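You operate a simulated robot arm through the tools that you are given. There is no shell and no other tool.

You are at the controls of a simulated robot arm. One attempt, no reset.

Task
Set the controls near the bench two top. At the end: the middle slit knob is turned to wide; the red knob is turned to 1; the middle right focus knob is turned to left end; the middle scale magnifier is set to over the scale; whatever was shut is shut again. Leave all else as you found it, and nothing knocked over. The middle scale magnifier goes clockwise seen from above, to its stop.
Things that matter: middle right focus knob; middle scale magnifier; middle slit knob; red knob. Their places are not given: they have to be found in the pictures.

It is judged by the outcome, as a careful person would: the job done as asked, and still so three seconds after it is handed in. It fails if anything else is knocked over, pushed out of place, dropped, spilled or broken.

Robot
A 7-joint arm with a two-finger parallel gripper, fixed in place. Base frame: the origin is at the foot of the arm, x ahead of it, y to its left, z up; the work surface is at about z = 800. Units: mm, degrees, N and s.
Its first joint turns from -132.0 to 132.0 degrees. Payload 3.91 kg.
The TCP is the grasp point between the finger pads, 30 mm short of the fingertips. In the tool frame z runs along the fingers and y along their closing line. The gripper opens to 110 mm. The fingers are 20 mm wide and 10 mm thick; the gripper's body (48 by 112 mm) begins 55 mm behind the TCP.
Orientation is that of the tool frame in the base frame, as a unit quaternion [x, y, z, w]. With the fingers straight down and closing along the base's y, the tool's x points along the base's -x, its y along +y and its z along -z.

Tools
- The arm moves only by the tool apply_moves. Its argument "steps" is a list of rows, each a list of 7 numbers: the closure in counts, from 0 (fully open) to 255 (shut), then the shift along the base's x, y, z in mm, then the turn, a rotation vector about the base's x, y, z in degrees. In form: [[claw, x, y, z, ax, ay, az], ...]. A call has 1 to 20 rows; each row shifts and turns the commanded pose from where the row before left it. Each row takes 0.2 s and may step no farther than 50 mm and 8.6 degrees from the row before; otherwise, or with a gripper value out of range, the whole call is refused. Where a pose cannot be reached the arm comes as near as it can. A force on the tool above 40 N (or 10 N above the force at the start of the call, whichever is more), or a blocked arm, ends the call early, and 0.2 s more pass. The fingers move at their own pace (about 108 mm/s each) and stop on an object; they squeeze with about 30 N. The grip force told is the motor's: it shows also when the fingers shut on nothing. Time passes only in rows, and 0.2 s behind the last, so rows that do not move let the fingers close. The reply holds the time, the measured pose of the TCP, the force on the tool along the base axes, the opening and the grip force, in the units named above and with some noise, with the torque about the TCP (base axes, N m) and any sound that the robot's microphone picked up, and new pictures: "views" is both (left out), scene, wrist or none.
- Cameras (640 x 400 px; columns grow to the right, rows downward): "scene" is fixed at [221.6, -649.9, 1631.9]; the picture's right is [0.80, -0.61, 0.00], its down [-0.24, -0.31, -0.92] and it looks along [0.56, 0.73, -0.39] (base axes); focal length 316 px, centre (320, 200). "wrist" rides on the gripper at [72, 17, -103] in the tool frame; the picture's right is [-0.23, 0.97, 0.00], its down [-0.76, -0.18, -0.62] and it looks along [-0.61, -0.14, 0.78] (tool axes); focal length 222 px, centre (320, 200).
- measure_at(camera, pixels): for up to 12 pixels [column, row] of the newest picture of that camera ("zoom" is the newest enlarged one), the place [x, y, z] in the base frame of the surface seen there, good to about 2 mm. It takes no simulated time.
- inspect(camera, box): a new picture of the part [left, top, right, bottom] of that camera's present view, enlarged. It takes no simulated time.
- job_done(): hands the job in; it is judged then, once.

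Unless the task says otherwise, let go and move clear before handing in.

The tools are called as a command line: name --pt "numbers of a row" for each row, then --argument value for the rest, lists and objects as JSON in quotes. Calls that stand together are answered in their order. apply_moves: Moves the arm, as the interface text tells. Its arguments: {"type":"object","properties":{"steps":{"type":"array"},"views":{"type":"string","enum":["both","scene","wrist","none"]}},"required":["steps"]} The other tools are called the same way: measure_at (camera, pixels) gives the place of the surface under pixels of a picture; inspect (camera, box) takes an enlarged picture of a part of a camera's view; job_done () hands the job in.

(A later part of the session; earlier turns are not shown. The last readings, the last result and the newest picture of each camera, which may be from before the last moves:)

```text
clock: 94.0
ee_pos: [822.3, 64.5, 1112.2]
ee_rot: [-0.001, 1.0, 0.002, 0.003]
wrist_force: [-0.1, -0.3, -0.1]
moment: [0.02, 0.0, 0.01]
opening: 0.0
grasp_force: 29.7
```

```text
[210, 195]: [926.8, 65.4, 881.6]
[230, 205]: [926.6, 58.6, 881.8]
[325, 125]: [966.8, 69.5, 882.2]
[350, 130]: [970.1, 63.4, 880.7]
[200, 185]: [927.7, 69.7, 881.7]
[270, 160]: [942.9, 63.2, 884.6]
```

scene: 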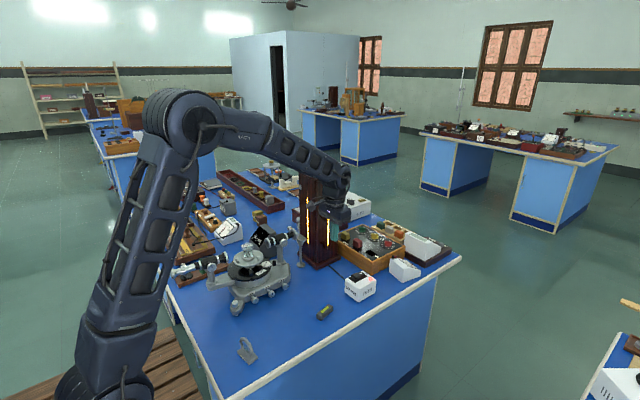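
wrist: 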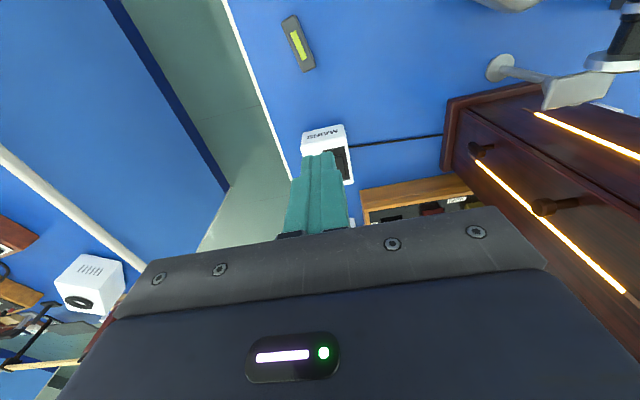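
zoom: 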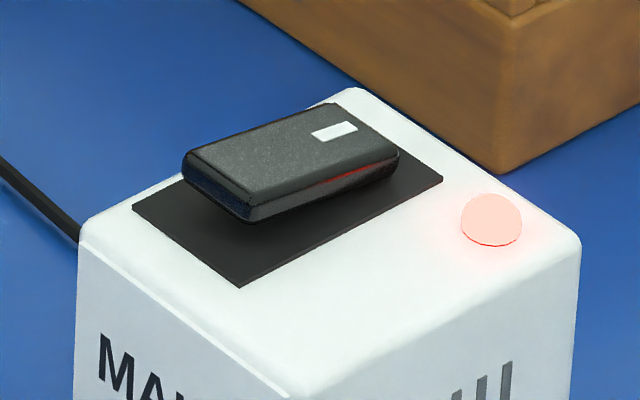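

The slit pointer rests at the wide end, and the MAINS box hasn't shifted. Now press the rocker's near end (x≈927, y≈64) to switch off.

apply_moves --pt "255 26 0 -38 0 0 0" --pt "255 26 0 -38 0 0 0" --pt "255 26 0 -38 0 0 0" --pt "255 26 0 -38 0 0 0" --pt "255 0 0 -25 0 0 0" --pt "255 0 0 -12 0 0 0" --pt "255 0 0 0 0 0 0" --views "wrist"

inspect --camera "scene" --box '[336, 250, 384, 300]'

```text
clock: 95.6
ee_pos: [925.4, 60.7, 923.3]
ee_rot: [0.001, 1.0, 0.0, 0.003]
wrist_force: [-0.8, -0.1, -0.2]
moment: [0.0, 0.01, -0.02]
opening: 0.0
grasp_force: 29.9
```

wrist: 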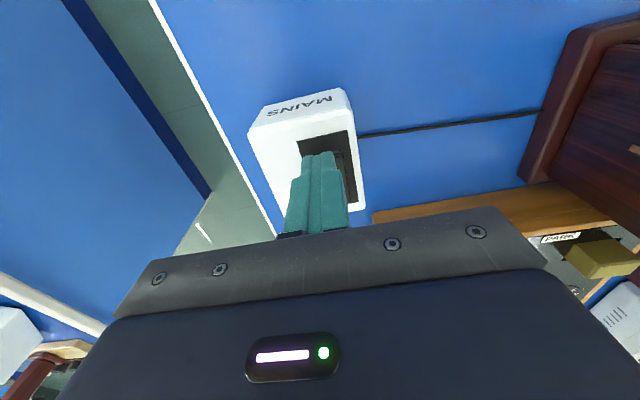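

```text
8.00 times, centred on (360, 275) of scene
```

zoom: 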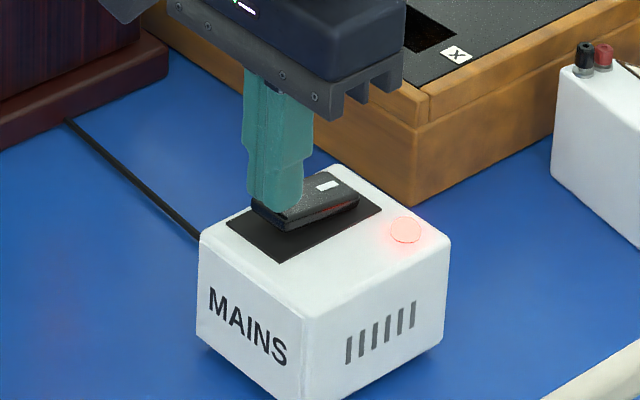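

Tips are over the near end. Pressing down in small steps.

apply_moves --pt "255 0 1.5 -7 0 0 0" --pt "255 0 0 -4 0 0 0" --pt "255 0 0 -3 0 0 0" --pt "255 0 0 -2 0 0 0" --pt "255 0 0 0 0 0 0" --views "none"

inspect --camera "scene" --box '[336, 250, 384, 300]'

```text
clock: 96.5
ee_pos: [927.0, 63.9, 911.7]
ee_rot: [0.001, 1.0, 0.001, 0.003]
wrist_force: [-8.1, -0.7, 14.5]
moment: [-0.03, 0.1, 0.08]
opening: 0.1
grasp_force: 29.5
stopped in row 4: the force on the tool passed its limit at 47 N (the readings are from after the stop); the commanded pose is now the measured one
```

```text
8.00 times, centred on (360, 275) of scene
```

zoom: 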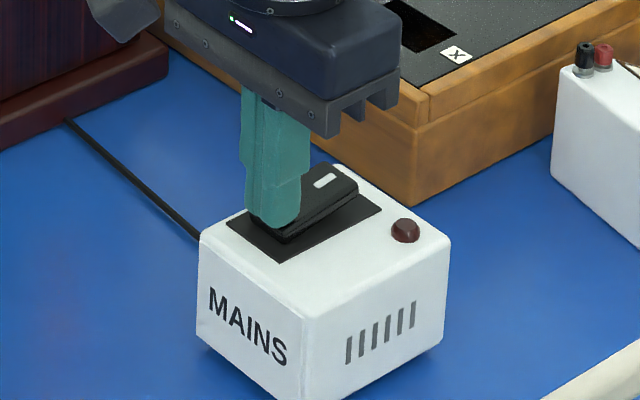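

MAINS is off again (indicator dark). I'll lift clear and test how far the arm can reach toward the red knob with the tool tilted outward, at a safe height.

apply_moves --pt "255 0 0 30 0 0 0" --pt "255 0 0 50 0 0 0" --pt "255 0 0 50 0 0 0" --pt "255 10 10 20 0 -8 0" --pt "255 15 10 0 0 -8 0" --pt "255 20 10 0 0 -8 0" --pt "255 20 10 0 0 -8 0" --pt "255 30 10 0 0 -8 0" --pt "255 40 10 0 0 -5 0" --pt "255 40 10 0 0 0 0" --pt "255 40 10 0 0 0 0" --pt "255 40 0 0 0 0 0" --pt "255 0 0 0 0 0 0"

inspect --camera "scene" --box '[336, 250, 384, 300]'

```text
clock: 99.3
ee_pos: [1185.0, 143.5, 1059.2]
ee_rot: [0.0, 0.922, 0.002, 0.386]
wrist_force: [0.0, 0.0, -0.3]
moment: [-0.01, 0.0, 0.01]
opening: 0.0
grasp_force: 30.5
```

scene: 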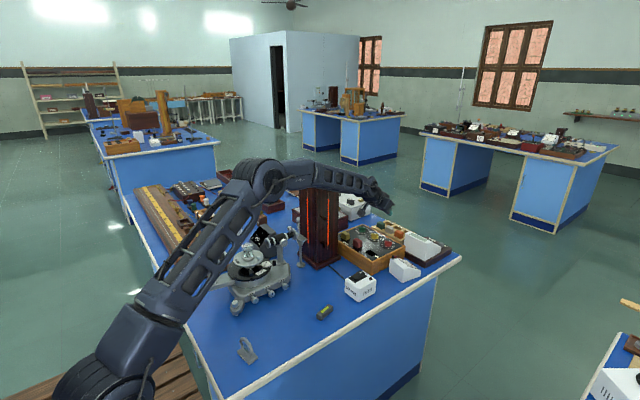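
wrist: 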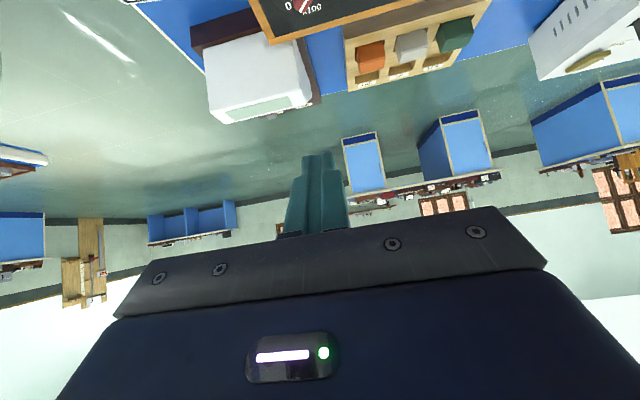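

```text
8.00 times, centred on (360, 275) of scene
```

zoom: 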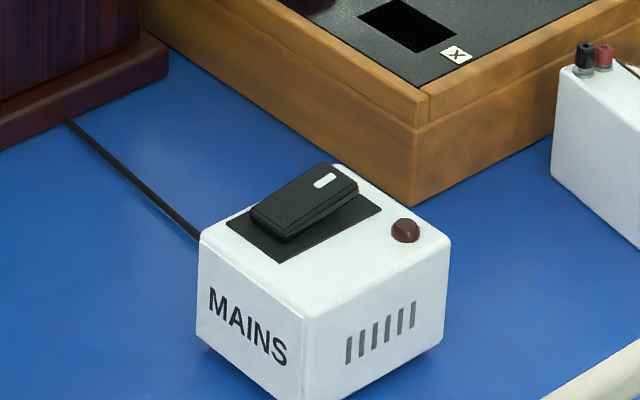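

The arm reaches x=1185 at 45° tilt with the elbow still bent, so the red knob is reachable. I'll spin the tool so the camera is on the −y side, and lessen the tilt to see how steep I can get.

apply_moves --pt "255 0 0 0 -5.66 0 5.66" --pt "255 0 0 0 -5.66 0 5.66" --pt "255 0 0 0 -5.66 0 5.66" --pt "255 0 0 0 -5.66 0 5.66" --pt "255 0 0 0 -5.66 0 5.66" --pt "255 0 0 0 -5.66 0 5.66" --pt "255 0 0 0 -5.66 0 5.66" --pt "255 0 0 0 -5.66 0 5.66" --pt "255 0 0 0 -5.66 0 5.66" --pt "255 0 0 0 -5.66 0 5.66" --pt "255 0 0 0 -5.66 0 5.66" --pt "255 0 0 0 -1.4 0 1.4" --pt "255 0 -10 -30 0 8 0" --pt "255 0 -10 -30 0 7 0" --pt "255 0 0 0 0 0 0"

```text
clock: 102.5
ee_pos: [1179.9, 123.8, 1001.5]
ee_rot: [0.684, -0.683, 0.178, -0.185]
wrist_force: [-0.1, 0.5, 0.6]
moment: [-0.01, -0.01, -0.02]
opening: 0.0
grasp_force: 30.0
```

scene: 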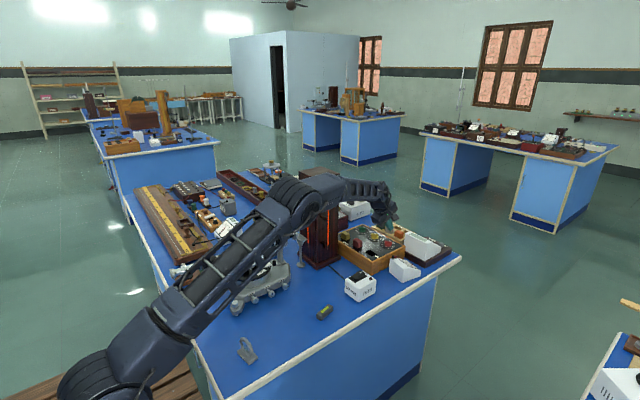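
wrist: 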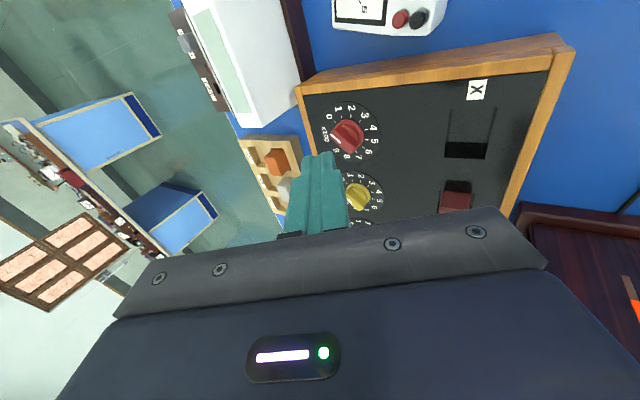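

The view shows the dials nicely, with no lag at 30° tilt. Let me zoom on the red dial (345,135) and measure it.

inspect --camera "wrist" --box '[310, 95, 390, 170]'

measure_at --camera "wrist" --pixels '[[346, 134], [340, 133], [352, 133], [350, 120], [330, 117], [340, 107], [352, 107], [372, 140], [410, 150], [300, 88], [450, 75], [430, 205]]'

```text
5.33 times, centred on (350, 132) of wrist
```

zoom: 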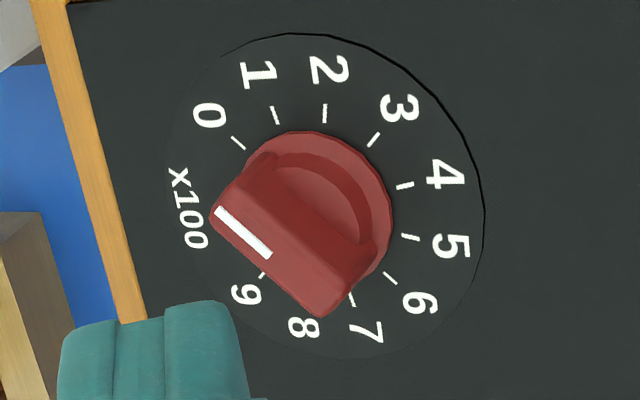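

```text
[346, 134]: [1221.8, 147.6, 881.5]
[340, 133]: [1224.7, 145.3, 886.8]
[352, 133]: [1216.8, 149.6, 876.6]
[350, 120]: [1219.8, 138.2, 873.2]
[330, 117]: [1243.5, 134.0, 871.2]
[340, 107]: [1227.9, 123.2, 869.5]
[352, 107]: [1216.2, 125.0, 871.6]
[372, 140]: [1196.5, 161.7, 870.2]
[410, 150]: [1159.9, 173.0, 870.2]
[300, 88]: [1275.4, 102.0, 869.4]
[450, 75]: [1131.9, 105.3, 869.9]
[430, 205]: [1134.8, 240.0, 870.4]
```

I'll measure the ticks to get the dial centre and the exact angles of 0 and 1.

measure_at --camera "zoom" --pixels '[[238, 143], [276, 115], [324, 112], [373, 140], [405, 185], [410, 237], [390, 278], [351, 298], [218, 208], [270, 257], [330, 318], [245, 185]]'

```text
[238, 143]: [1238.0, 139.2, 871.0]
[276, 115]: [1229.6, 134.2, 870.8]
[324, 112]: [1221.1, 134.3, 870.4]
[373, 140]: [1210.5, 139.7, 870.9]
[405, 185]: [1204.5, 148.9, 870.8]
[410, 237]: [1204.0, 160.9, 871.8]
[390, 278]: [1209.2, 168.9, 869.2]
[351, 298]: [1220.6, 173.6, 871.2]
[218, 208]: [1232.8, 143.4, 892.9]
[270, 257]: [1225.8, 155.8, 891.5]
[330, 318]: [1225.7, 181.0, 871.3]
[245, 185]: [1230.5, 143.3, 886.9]
```

Dial centre is (1223.5,154); ticks are 30° apart with 0 at −45° and 1 at −75°. I'll test whether a nearly vertical tool can get above it.

apply_moves --pt "255 10 8 0 0 5 0" --pt "255 10 8 0 0 5 0" --pt "255 10 8 0 0 5 0" --pt "255 0 0 0 0 0 0"

```text
clock: 103.5
ee_pos: [1200.3, 144.6, 999.2]
ee_rot: [0.702, -0.701, 0.088, -0.094]
wrist_force: [0.7, 0.0, 1.0]
moment: [-0.01, 0.0, 0.0]
opening: 0.1
grasp_force: 30.2
out of reach, approached as far as the arm can: row 3
```

scene: 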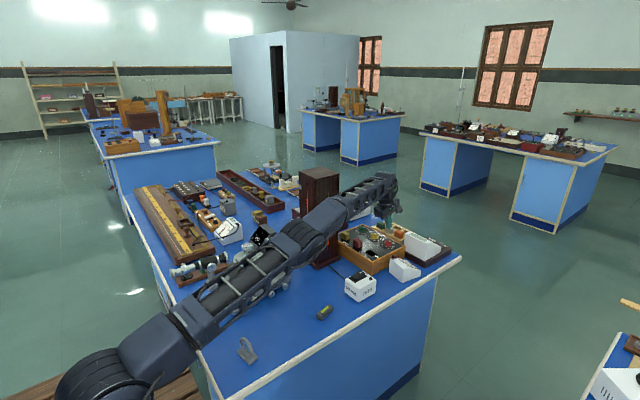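
wrist: 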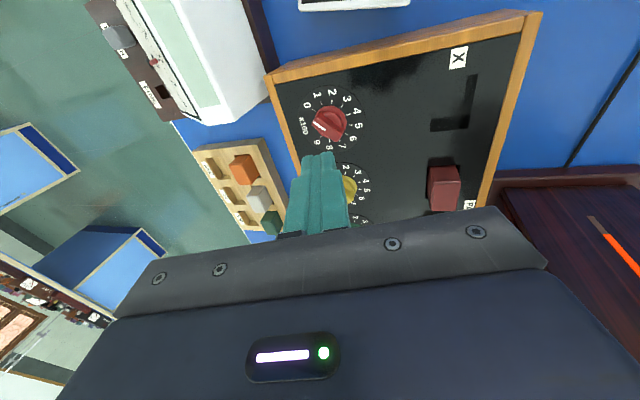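

A vertical tool can't quite get there, but 25–30° tilt can. I'll use closed fingertips at 30° tilt to push the knob's rear corner (around (1210,160)) in +x, turning it clockwise; first back to 30° and hover in front of it.

apply_moves --pt "255 -12 5 0 0 -5 0" --pt "255 -12 6 0 0 -5 0" --pt "255 -12 7 -10 0 -5 0" --pt "255 0 0 -20 0 0 0" --pt "255 0 0 -15 0 0 0" --pt "255 0 0 0 0 0 0"

inspect --camera "wrist" --box '[260, 80, 420, 200]'

inspect --camera "scene" --box '[360, 210, 424, 260]'

```text
clock: 104.9
ee_pos: [1163.0, 162.4, 952.1]
ee_rot: [0.683, -0.683, 0.179, -0.186]
wrist_force: [-0.1, -0.3, 1.4]
moment: [0.02, 0.02, 0.01]
opening: 0.0
grasp_force: 30.2
```

scene: 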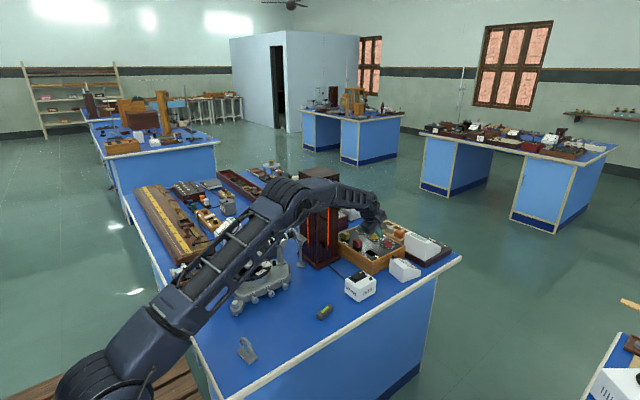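
wrist: 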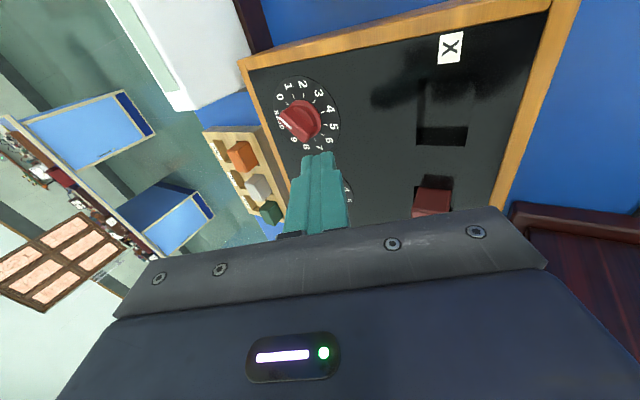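

```text
3.33 times, centred on (340, 140) of wrist
```

zoom: 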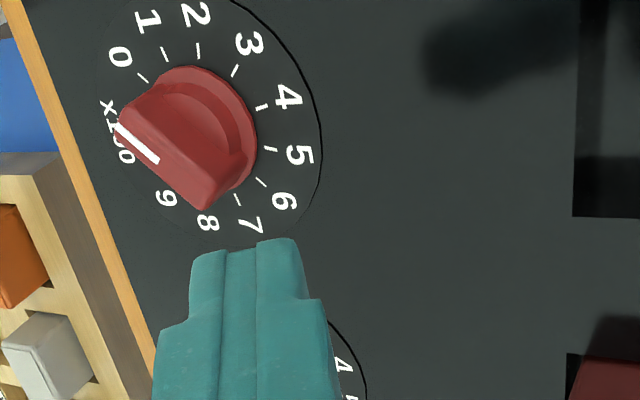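

```text
8.00 times, centred on (392, 235) of scene
```

zoom: 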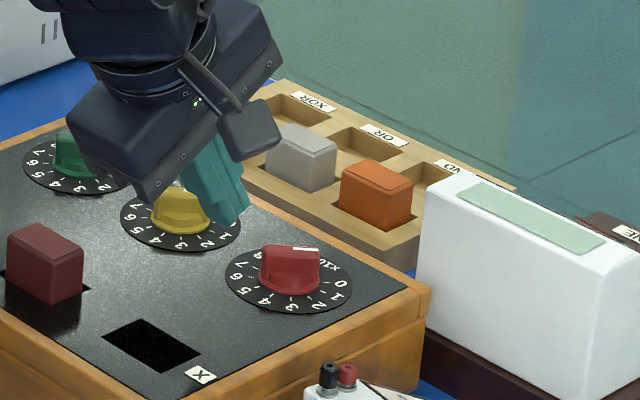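

Tip is hovering behind the knob. I'll descend 44 mm (tip z ≈ 882) staying ~20 mm short of the knob, then look.

apply_moves --pt "255 0 0 -20 0 0 0" --pt "255 0 0 -14 0 0 0" --pt "255 0 1 -9 0 0 0" --pt "255 0 0 0 0 0 0"

inspect --camera "wrist" --box '[260, 80, 420, 200]'

inspect --camera "scene" --box '[360, 210, 424, 260]'

```text
clock: 105.9
ee_pos: [1165.3, 162.2, 911.4]
ee_rot: [0.684, -0.682, 0.179, -0.185]
wrist_force: [-0.3, -0.2, -0.7]
moment: [-0.04, -0.02, -0.04]
opening: 0.0
grasp_force: 29.6
```

scene: 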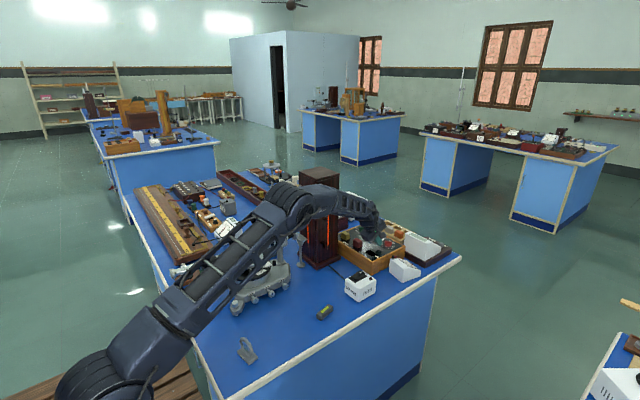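
wrist: 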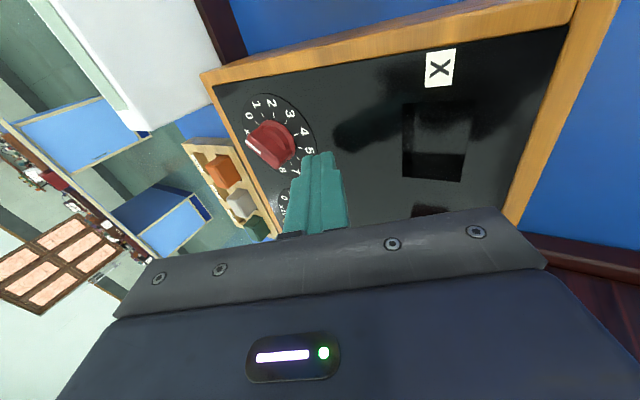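

```text
3.33 times, centred on (340, 140) of wrist
```

zoom: 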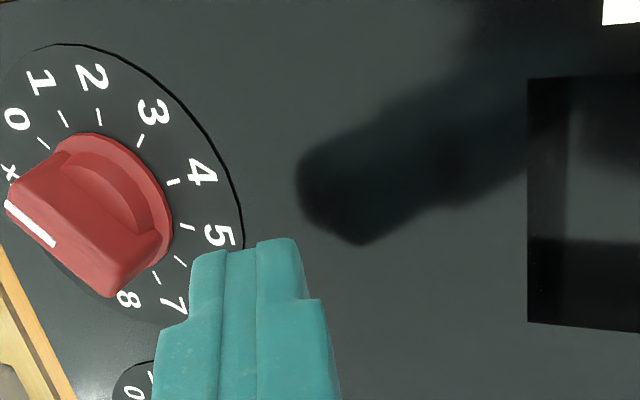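

```text
8.00 times, centred on (392, 235) of scene
```

zoom: 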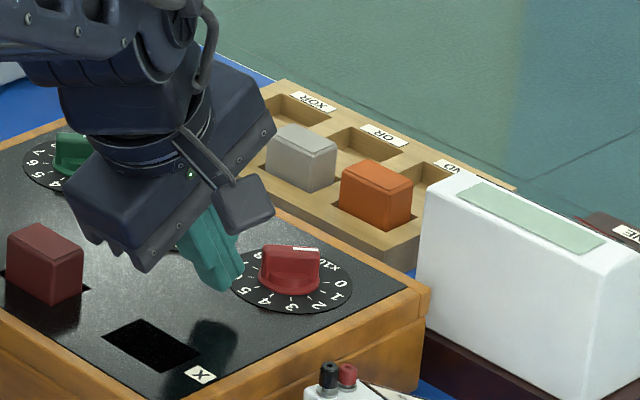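

The tip is aligned behind the bar's rear corner. Advancing +x in small steps toward contact.

apply_moves --pt "255 8 0 0 0 0 0" --pt "255 6 0 0 0 0 0" --pt "255 4 0 0 0 0 0" --pt "255 0 0 0 0 0 0" --views "wrist"

inspect --camera "wrist" --box '[260, 80, 420, 200]'

inspect --camera "scene" --box '[368, 225, 408, 255]'

```text
clock: 106.9
ee_pos: [1182.1, 163.6, 909.8]
ee_rot: [-0.683, 0.683, -0.18, 0.186]
wrist_force: [0.3, 0.0, 1.1]
moment: [0.0, 0.01, 0.01]
opening: 0.0
grasp_force: 29.8
```

wrist: 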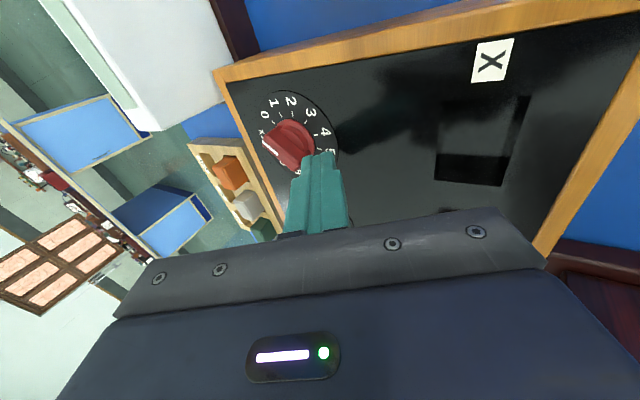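

```text
3.33 times, centred on (340, 140) of wrist
```

zoom: 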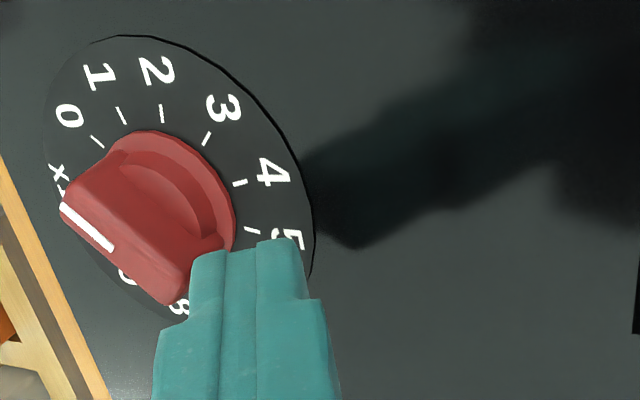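

```text
13.33 times, centred on (388, 240) of scene
```

zoom: 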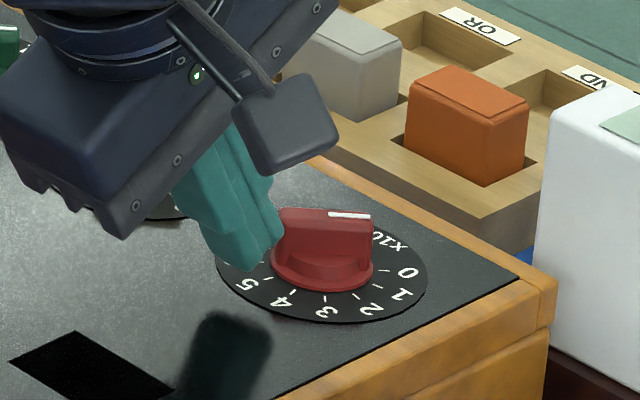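

The tip is right next to the bar's rear end, no contact yet. Pushing +x a few more millimetres.

apply_moves --pt "255 3 0 0 0 0 0" --pt "255 2 0 0 0 0 0" --pt "255 2 0 0 0 0 0" --pt "255 0 0 0 0 0 0" --views "none"

inspect --camera "wrist" --box '[260, 80, 420, 200]'

inspect --camera "scene" --box '[368, 225, 408, 255]'

```text
clock: 107.9
ee_pos: [1187.7, 166.6, 909.4]
ee_rot: [0.685, -0.682, 0.178, -0.185]
wrist_force: [-22.5, 16.2, 1.6]
moment: [0.33, 0.43, 0.36]
opening: 0.1
grasp_force: 29.8
```

```text
3.33 times, centred on (340, 140) of wrist
```

zoom: 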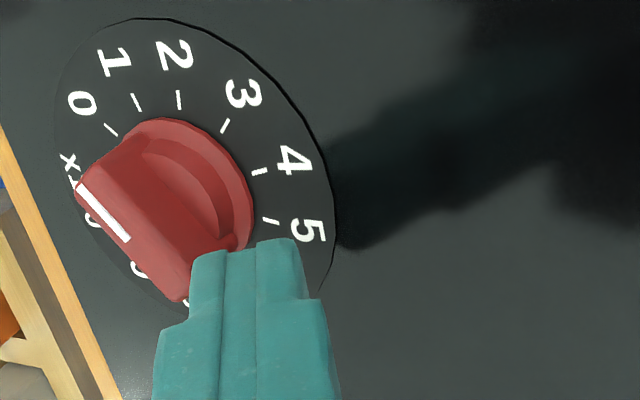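

```text
13.33 times, centred on (388, 240) of scene
```

zoom: 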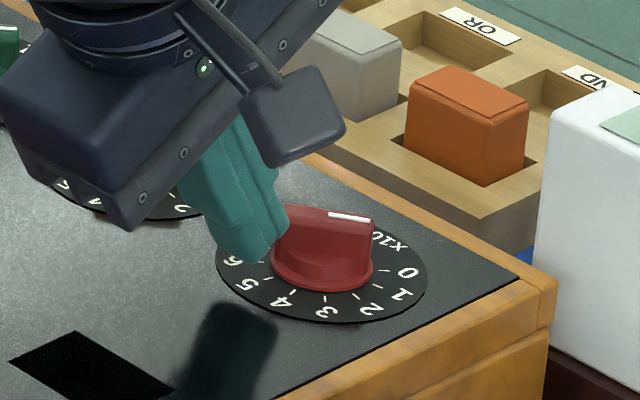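

The bar has begun to turn; contact drags the tip toward +y with the moving corner. I'll follow that motion with combined +x/+y steps.

apply_moves --pt "255 1 2 0 0 0 0" --pt "255 1 2 0 0 0 0" --pt "255 0 0 0 0 0 0" --views "none"

inspect --camera "wrist" --box '[260, 80, 420, 200]'

inspect --camera "scene" --box '[368, 225, 408, 255]'

```text
clock: 108.7
ee_pos: [1191.0, 165.3, 910.4]
ee_rot: [-0.683, 0.683, -0.18, 0.185]
wrist_force: [0.0, 0.4, -0.3]
moment: [-0.02, 0.04, 0.02]
opening: 0.0
grasp_force: 30.1
```

```text
3.33 times, centred on (340, 140) of wrist
```

zoom: 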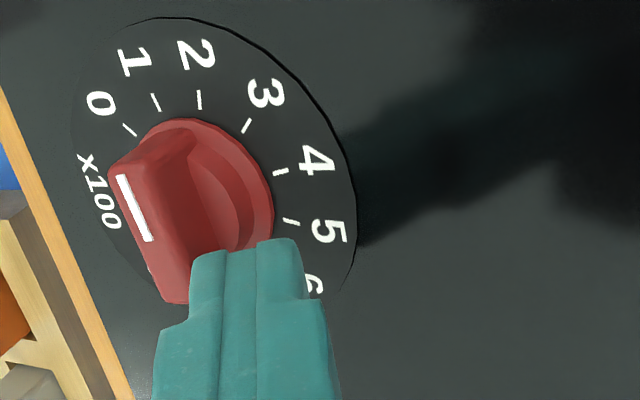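

```text
13.33 times, centred on (388, 240) of scene
```

zoom: 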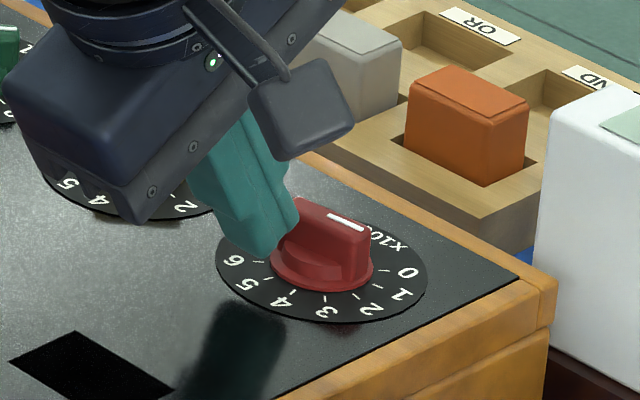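

Force dropped to zero: the knob snapped ahead, likely into the next detent. I'll back off and check the pointer.

apply_moves --pt "255 -12 0 0 0 0 0" --pt "255 -14 0 5 0 0 0" --pt "255 0 -10 30 0 0 0" --pt "255 0 -15 40 0 0 0" --pt "255 0 -15 20 0 0 0" --pt "255 0 0 0 0 0 0"

inspect --camera "wrist" --box '[280, 80, 400, 170]'

inspect --camera "scene" --box '[360, 220, 416, 255]'

```text
clock: 110.1
ee_pos: [1166.7, 128.0, 1005.2]
ee_rot: [0.684, -0.682, 0.18, -0.186]
wrist_force: [0.9, -0.9, 0.8]
moment: [0.0, 0.01, 0.0]
opening: 0.0
grasp_force: 30.0
```

scene: 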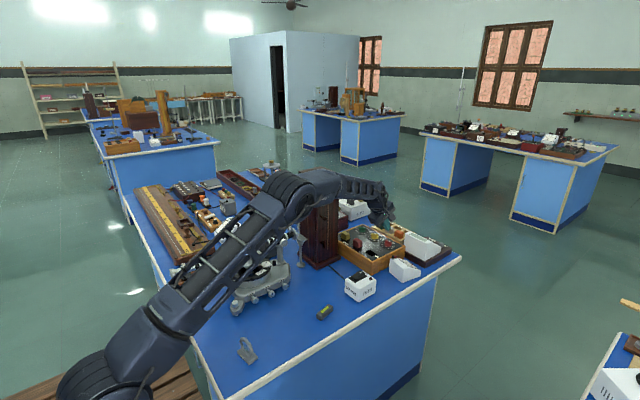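
wrist: 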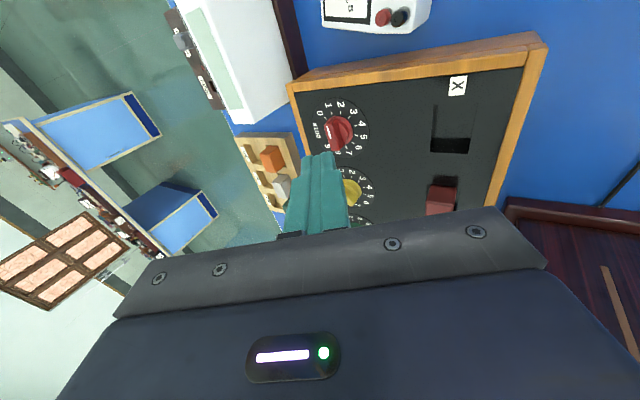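

```text
4.44 times, centred on (340, 125) of wrist
```

zoom: 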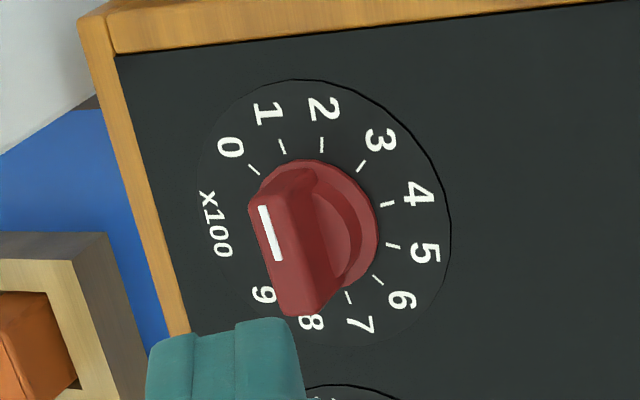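

```text
11.43 times, centred on (388, 238) of scene
```

zoom: 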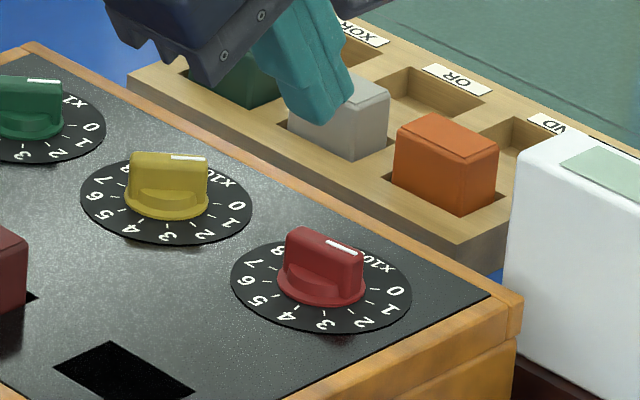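

Compared with the tick directions, the white mark now points at 1 (scene zoom: mark parallel to the direction of "1"), and the yellow/green knobs are untouched. Now I'll retreat to above the spectrometer for the magnifier.

apply_moves --pt "255 -20 0 40 0 0 0" --pt "255 -40 0 20 0 7.5 0" --pt "255 -40 0 20 0 7.5 0" --pt "255 -40 0 15 0 7.5 0" --pt "255 -40 0 0 0 7.5 0" --pt "255 -40 0 0 0 0 -8.18" --pt "255 -40 0 0 0 0 -8.18" --pt "255 -40 0 0 0 0 -8.18" --pt "255 -40 0 0 0 0 -8.18" --pt "255 -40 10 0 0 0 -8.18" --pt "255 -30 20 0 0 0 -8.18" --pt "255 -30 30 0 0 0 -8.18" --pt "255 -30 30 0 0 0 -8.18" --pt "255 0 10 0 0 0 -8.18" --pt "255 0 0 0 0 0 -8.18" --pt "255 0 0 0 0 0 -8.2" --pt "255 0 0 0 0 0 0"

inspect --camera "scene" --box '[356, 220, 412, 255]'

inspect --camera "wrist" --box '[240, 0, 560, 200]'

```text
clock: 113.7
ee_pos: [693.8, 226.5, 1101.8]
ee_rot: [0.001, 1.0, 0.001, 0.004]
wrist_force: [-0.8, -0.1, 0.3]
moment: [0.0, -0.02, 0.0]
opening: 0.0
grasp_force: 29.7
```

scene: 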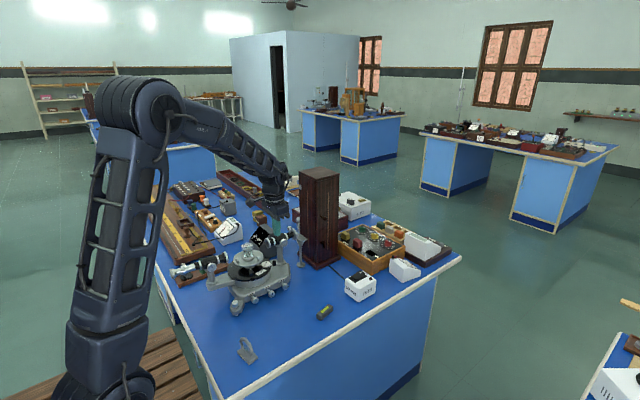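
wrist: 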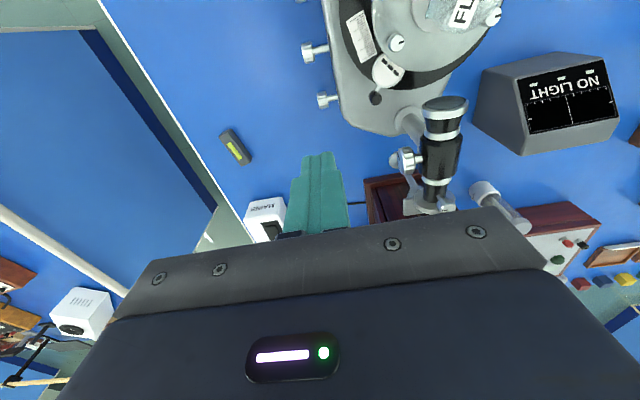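

```text
11.43 times, centred on (384, 238) of scene
```

zoom: 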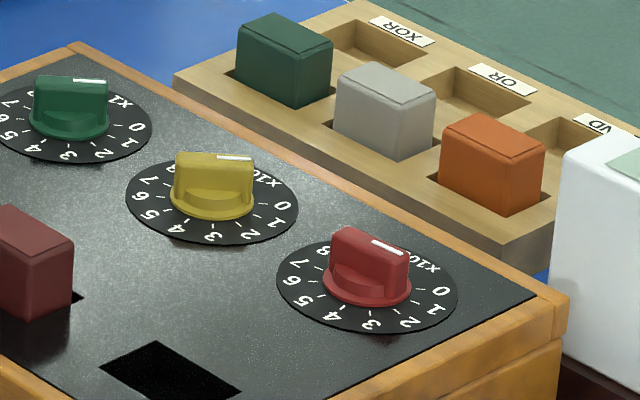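

```text
2.00 times, centred on (400, 100) of wrist
```

zoom: 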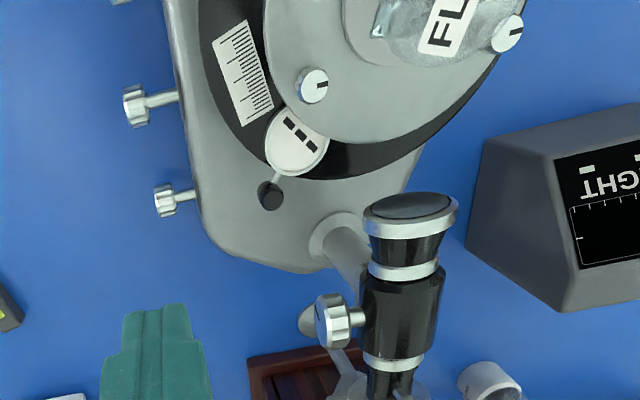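

Red knob confirmed at 1. Now measuring the magnifier, its black handle (wrist ~ (375,97)), and the table for the pivot axis.

inspect --camera "wrist" --box '[330, 0, 490, 130]'

measure_at --camera "wrist" --pixels '[[375, 96], [376, 94], [376, 100], [387, 71], [395, 75], [380, 62], [361, 37], [397, 44], [372, 7], [430, 58], [460, 20], [345, 20]]'

inspect --camera "scene" --box '[248, 250, 288, 275]'

```text
3.08 times, centred on (410, 65) of wrist
```

zoom: 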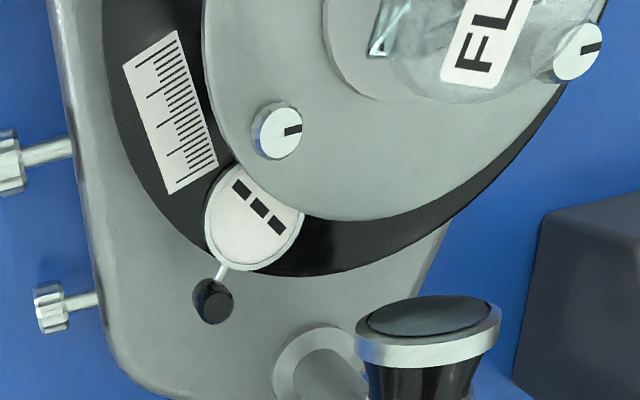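

```text
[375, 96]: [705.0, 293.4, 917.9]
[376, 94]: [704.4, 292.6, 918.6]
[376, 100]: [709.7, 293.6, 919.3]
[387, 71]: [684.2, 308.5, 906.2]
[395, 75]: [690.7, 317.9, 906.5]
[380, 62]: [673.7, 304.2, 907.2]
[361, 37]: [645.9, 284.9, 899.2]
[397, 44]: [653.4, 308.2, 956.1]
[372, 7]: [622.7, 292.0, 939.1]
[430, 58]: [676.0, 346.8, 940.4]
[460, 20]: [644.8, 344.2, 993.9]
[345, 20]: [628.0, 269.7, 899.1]
```

```text
16.00 times, centred on (268, 262) of scene
```

zoom: 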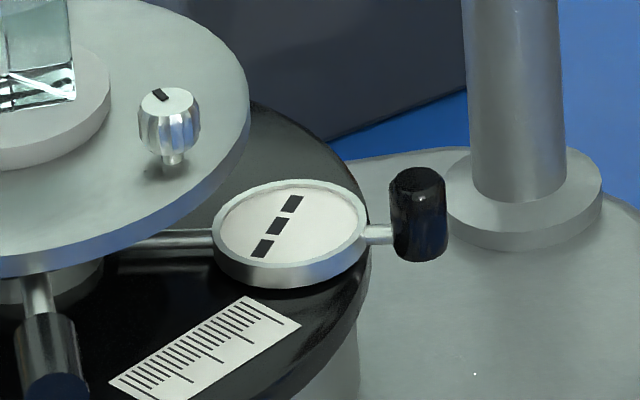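

The pivot is about (628,352); the handle at (706,293,919) must swing about 38° clockwise so the lens (r≈70) covers the scale at (646,285). I'll caging-grip the handle loosely from the −y side with a 45° tilt, clear of the collimator.

apply_moves --pt "160 0 -2 0 0 0 -8.18" --pt "160 0 -2 0 0 0 -8.18" --pt "160 0 -2 0 0 0 -8.18" --pt "160 0 -2 0 0 0 -8.18" --pt "160 0 -2 0 0 0 -8.18" --pt "160 0 -2 0 0 0 -8.18" --pt "160 0 -2 0 0 0 -8.18" --pt "160 0 -2 0 0 0 -8.18" --pt "160 0 0 0 0 0 -8.18" --pt "160 0 0 0 0 0 -8.18" --pt "160 0 0 0 0 0 -8.2" --pt "160 2 10 0 7.5 0 0" --pt "160 2 10 -10 7.5 0 0" --pt "160 2 10 -20 7.5 0 0" --pt "160 2 10 -20 7.5 0 0" --pt "160 2 10 -20 7.5 0 0" --pt "160 2 10 -20 7.5 0 0" --pt "160 0 0 0 0 0 0"

inspect --camera "wrist" --box '[200, 60, 440, 230]'

inspect --camera "scene" --box '[230, 210, 310, 280]'

```text
clock: 117.5
ee_pos: [705.9, 271.5, 1008.1]
ee_rot: [0.654, 0.654, 0.268, -0.268]
wrist_force: [-0.3, 0.7, -1.1]
moment: [0.0, -0.02, -0.02]
opening: 41.0
grasp_force: 0.0
```

scene: 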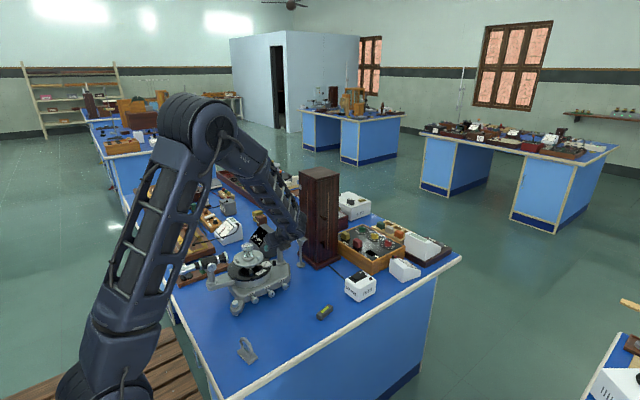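
wrist: 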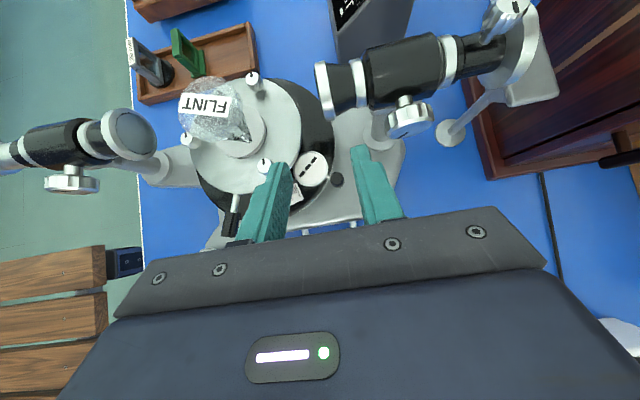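

```text
2.35 times, centred on (320, 145) of wrist
```

zoom: 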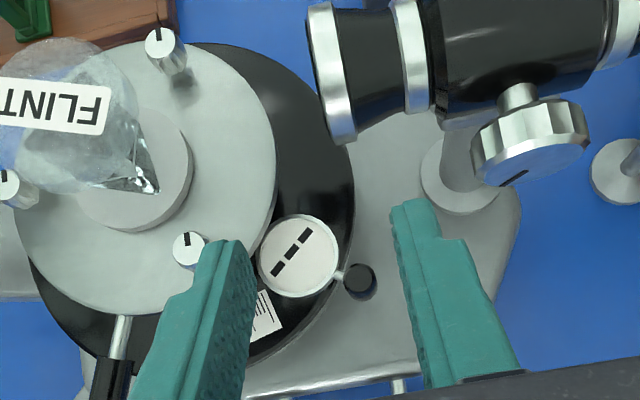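

```text
5.71 times, centred on (270, 245) of scene
```

zoom: 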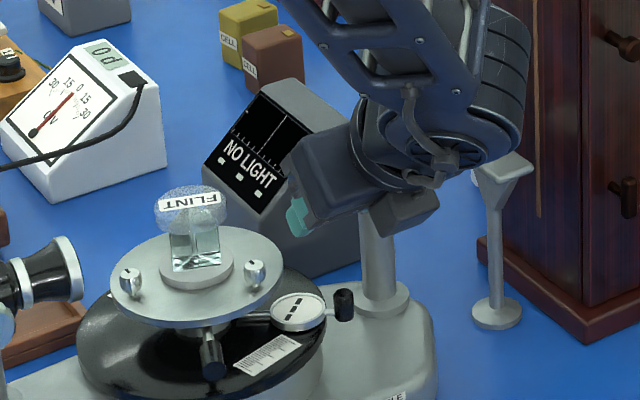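

The camera now looks straight down; handle at zoom (360,280). I'll close the fingers into a single pusher, shift to the handle's +x side, check heights, and descend.

measure_at --camera "wrist" --pixels '[[337, 179], [335, 176], [339, 182], [309, 169], [350, 170], [350, 190], [360, 175], [322, 172], [300, 193], [329, 98]]'

apply_moves --pt "255 10 0 0 0 0 0" --pt "255 10 0 0 0 0 0" --pt "255 0 0 -20 0 0 0" --pt "255 0 0 -20 0 0 0" --pt "255 0 0 0 0 0 0"

inspect --camera "wrist" --box '[240, 100, 400, 220]'

inspect --camera "scene" --box '[240, 235, 304, 275]'

```text
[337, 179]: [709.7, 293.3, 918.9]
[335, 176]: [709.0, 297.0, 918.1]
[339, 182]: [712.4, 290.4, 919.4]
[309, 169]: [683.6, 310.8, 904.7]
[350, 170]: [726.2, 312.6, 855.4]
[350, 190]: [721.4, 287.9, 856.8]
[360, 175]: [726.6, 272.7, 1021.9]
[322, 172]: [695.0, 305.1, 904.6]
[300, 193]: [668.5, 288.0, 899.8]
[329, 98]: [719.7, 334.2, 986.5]
```

```text
clock: 118.7
ee_pos: [725.3, 271.0, 969.0]
ee_rot: [0.655, 0.654, 0.269, -0.267]
wrist_force: [0.5, 0.5, 0.1]
moment: [-0.03, 0.02, 0.0]
opening: 0.2
grasp_force: 30.1
```

scene: 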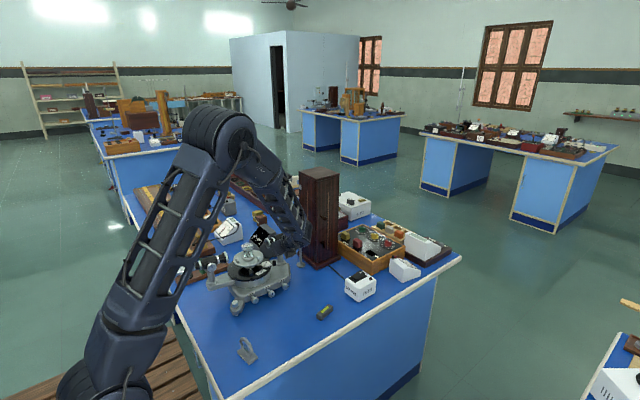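
wrist: 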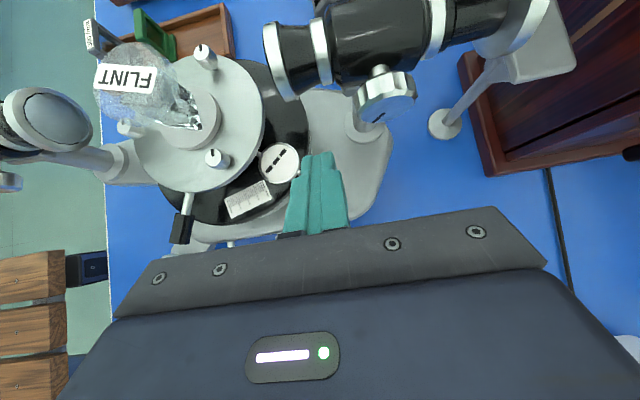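

```text
3.33 times, centred on (320, 160) of wrist
```

zoom: 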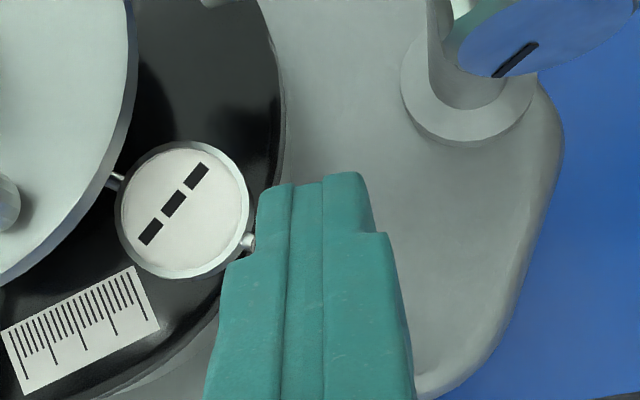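

```text
10.00 times, centred on (272, 255) of scene
```

zoom: 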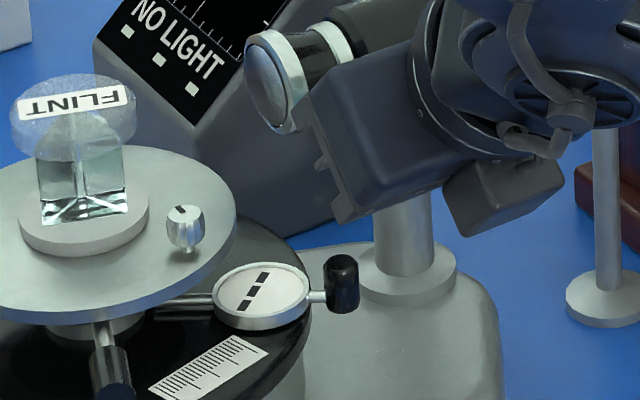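

Handle centre is nearer (709.5,293.5), so I shift +6 mm more in x before descending to the pushing height.

apply_moves --pt "255 6 0 0 0 0 0" --pt "255 0 0 -20 0 0 0" --pt "255 0 0 -15 0 0 0" --pt "255 0 0 -10 0 0 0" --pt "255 0 0 0 0 0 0" --views "wrist"

inspect --camera "wrist" --box '[240, 100, 400, 220]'

inspect --camera "scene" --box '[240, 235, 304, 275]'

```text
clock: 119.9
ee_pos: [732.5, 272.0, 925.2]
ee_rot: [0.655, 0.654, 0.268, -0.267]
wrist_force: [0.1, -0.1, -0.6]
moment: [-0.03, -0.01, -0.01]
opening: 0.0
grasp_force: 30.0
```

wrist: 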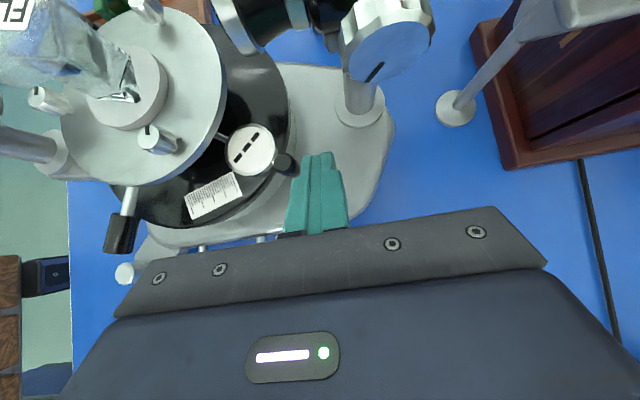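

```text
3.33 times, centred on (320, 160) of wrist
```

zoom: 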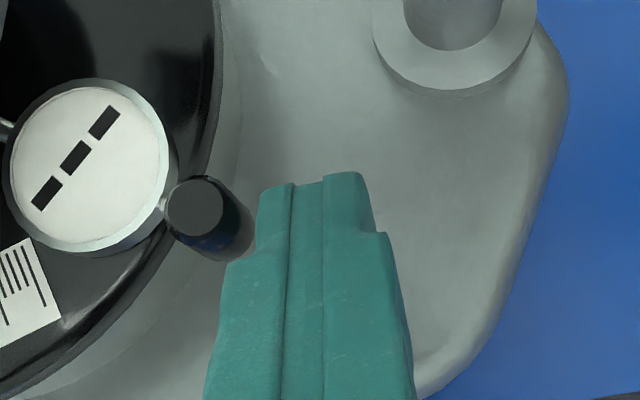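

```text
10.00 times, centred on (272, 255) of scene
```

zoom: 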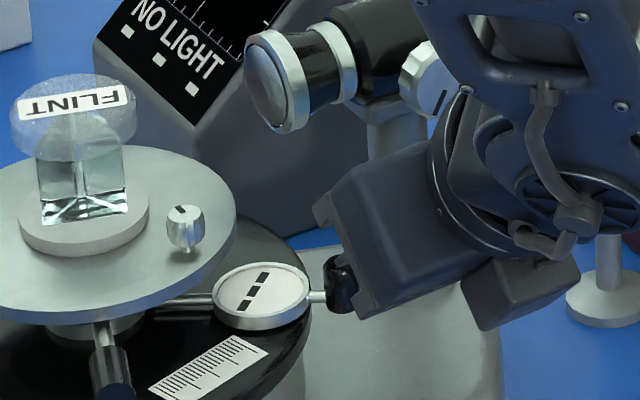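

The pusher is well placed beside the handle. I'll push along the arc (−x, −y) for the first ~16°.

apply_moves --pt "255 -6 0 0 0 0 0" --pt "255 -4.5 -5.4 0 0 0 0" --pt "255 -4.5 -5.4 0 0 0 0" --pt "255 -5.1 -4.7 0 0 0 0" --pt "255 -5.2 -4.7 0 0 0 0" --pt "255 0 0 0 0 0 0" --views "wrist"

inspect --camera "wrist" --box '[200, 90, 400, 220]'

inspect --camera "scene" --box '[240, 235, 304, 275]'

```text
clock: 121.3
ee_pos: [707.6, 249.3, 925.9]
ee_rot: [0.655, 0.654, 0.268, -0.268]
wrist_force: [10.9, -11.4, 2.6]
moment: [-0.07, -0.07, -0.13]
opening: 0.0
grasp_force: 29.7
```

wrist: 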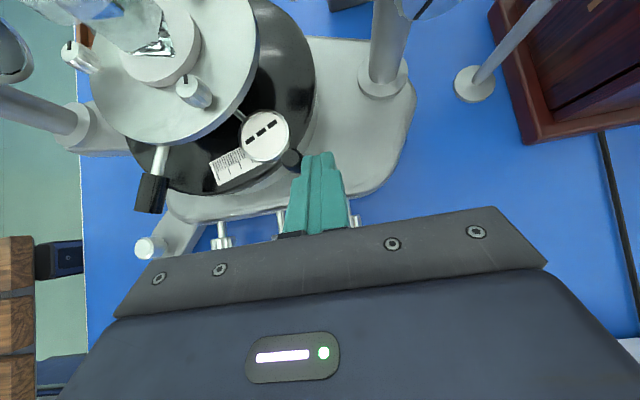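

```text
3.08 times, centred on (300, 155) of wrist
```

zoom: 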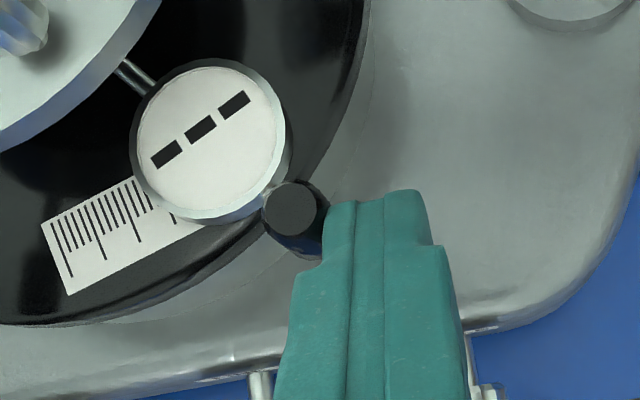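

```text
10.00 times, centred on (272, 255) of scene
```

zoom: 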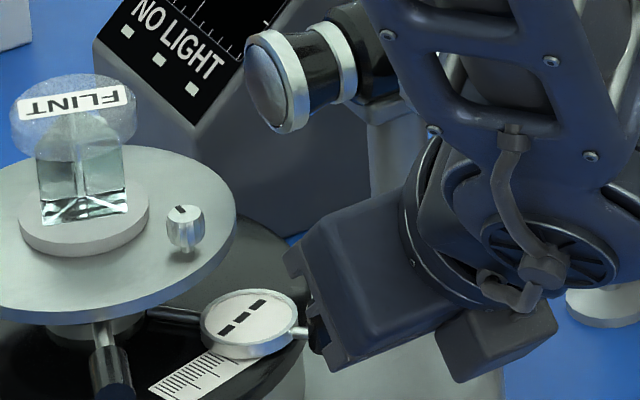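

The magnifier is swinging toward the scale. Continuing along the arc with a little less −y so the tip stays behind the handle.

apply_moves --pt "255 -5.8 -1 0 0 0 0" --pt "255 -5.8 -3 0 0 0 0" --pt "255 -6.2 -3.1 0 0 0 0" --pt "255 0 0 0 0 0 0" --views "wrist"

inspect --camera "wrist" --box '[200, 90, 400, 220]'

```text
clock: 122.3
ee_pos: [690.6, 243.5, 924.5]
ee_rot: [0.655, 0.655, 0.267, -0.266]
wrist_force: [0.0, 0.9, 0.7]
moment: [-0.01, 0.02, 0.0]
opening: 0.0
grasp_force: 29.8
```

wrist: 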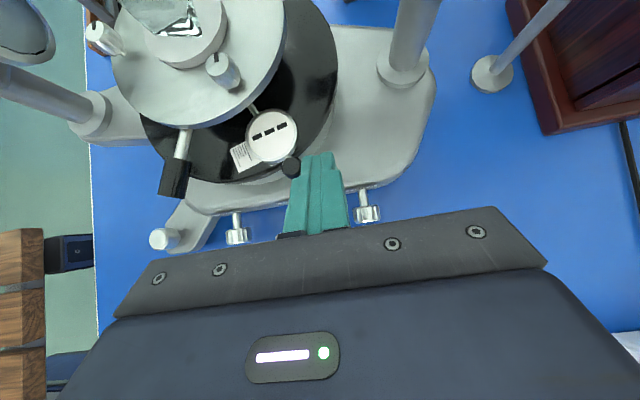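

```text
3.08 times, centred on (300, 155) of wrist
```

zoom: 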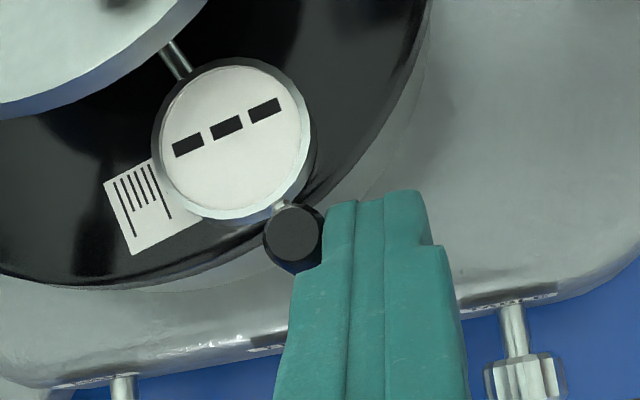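

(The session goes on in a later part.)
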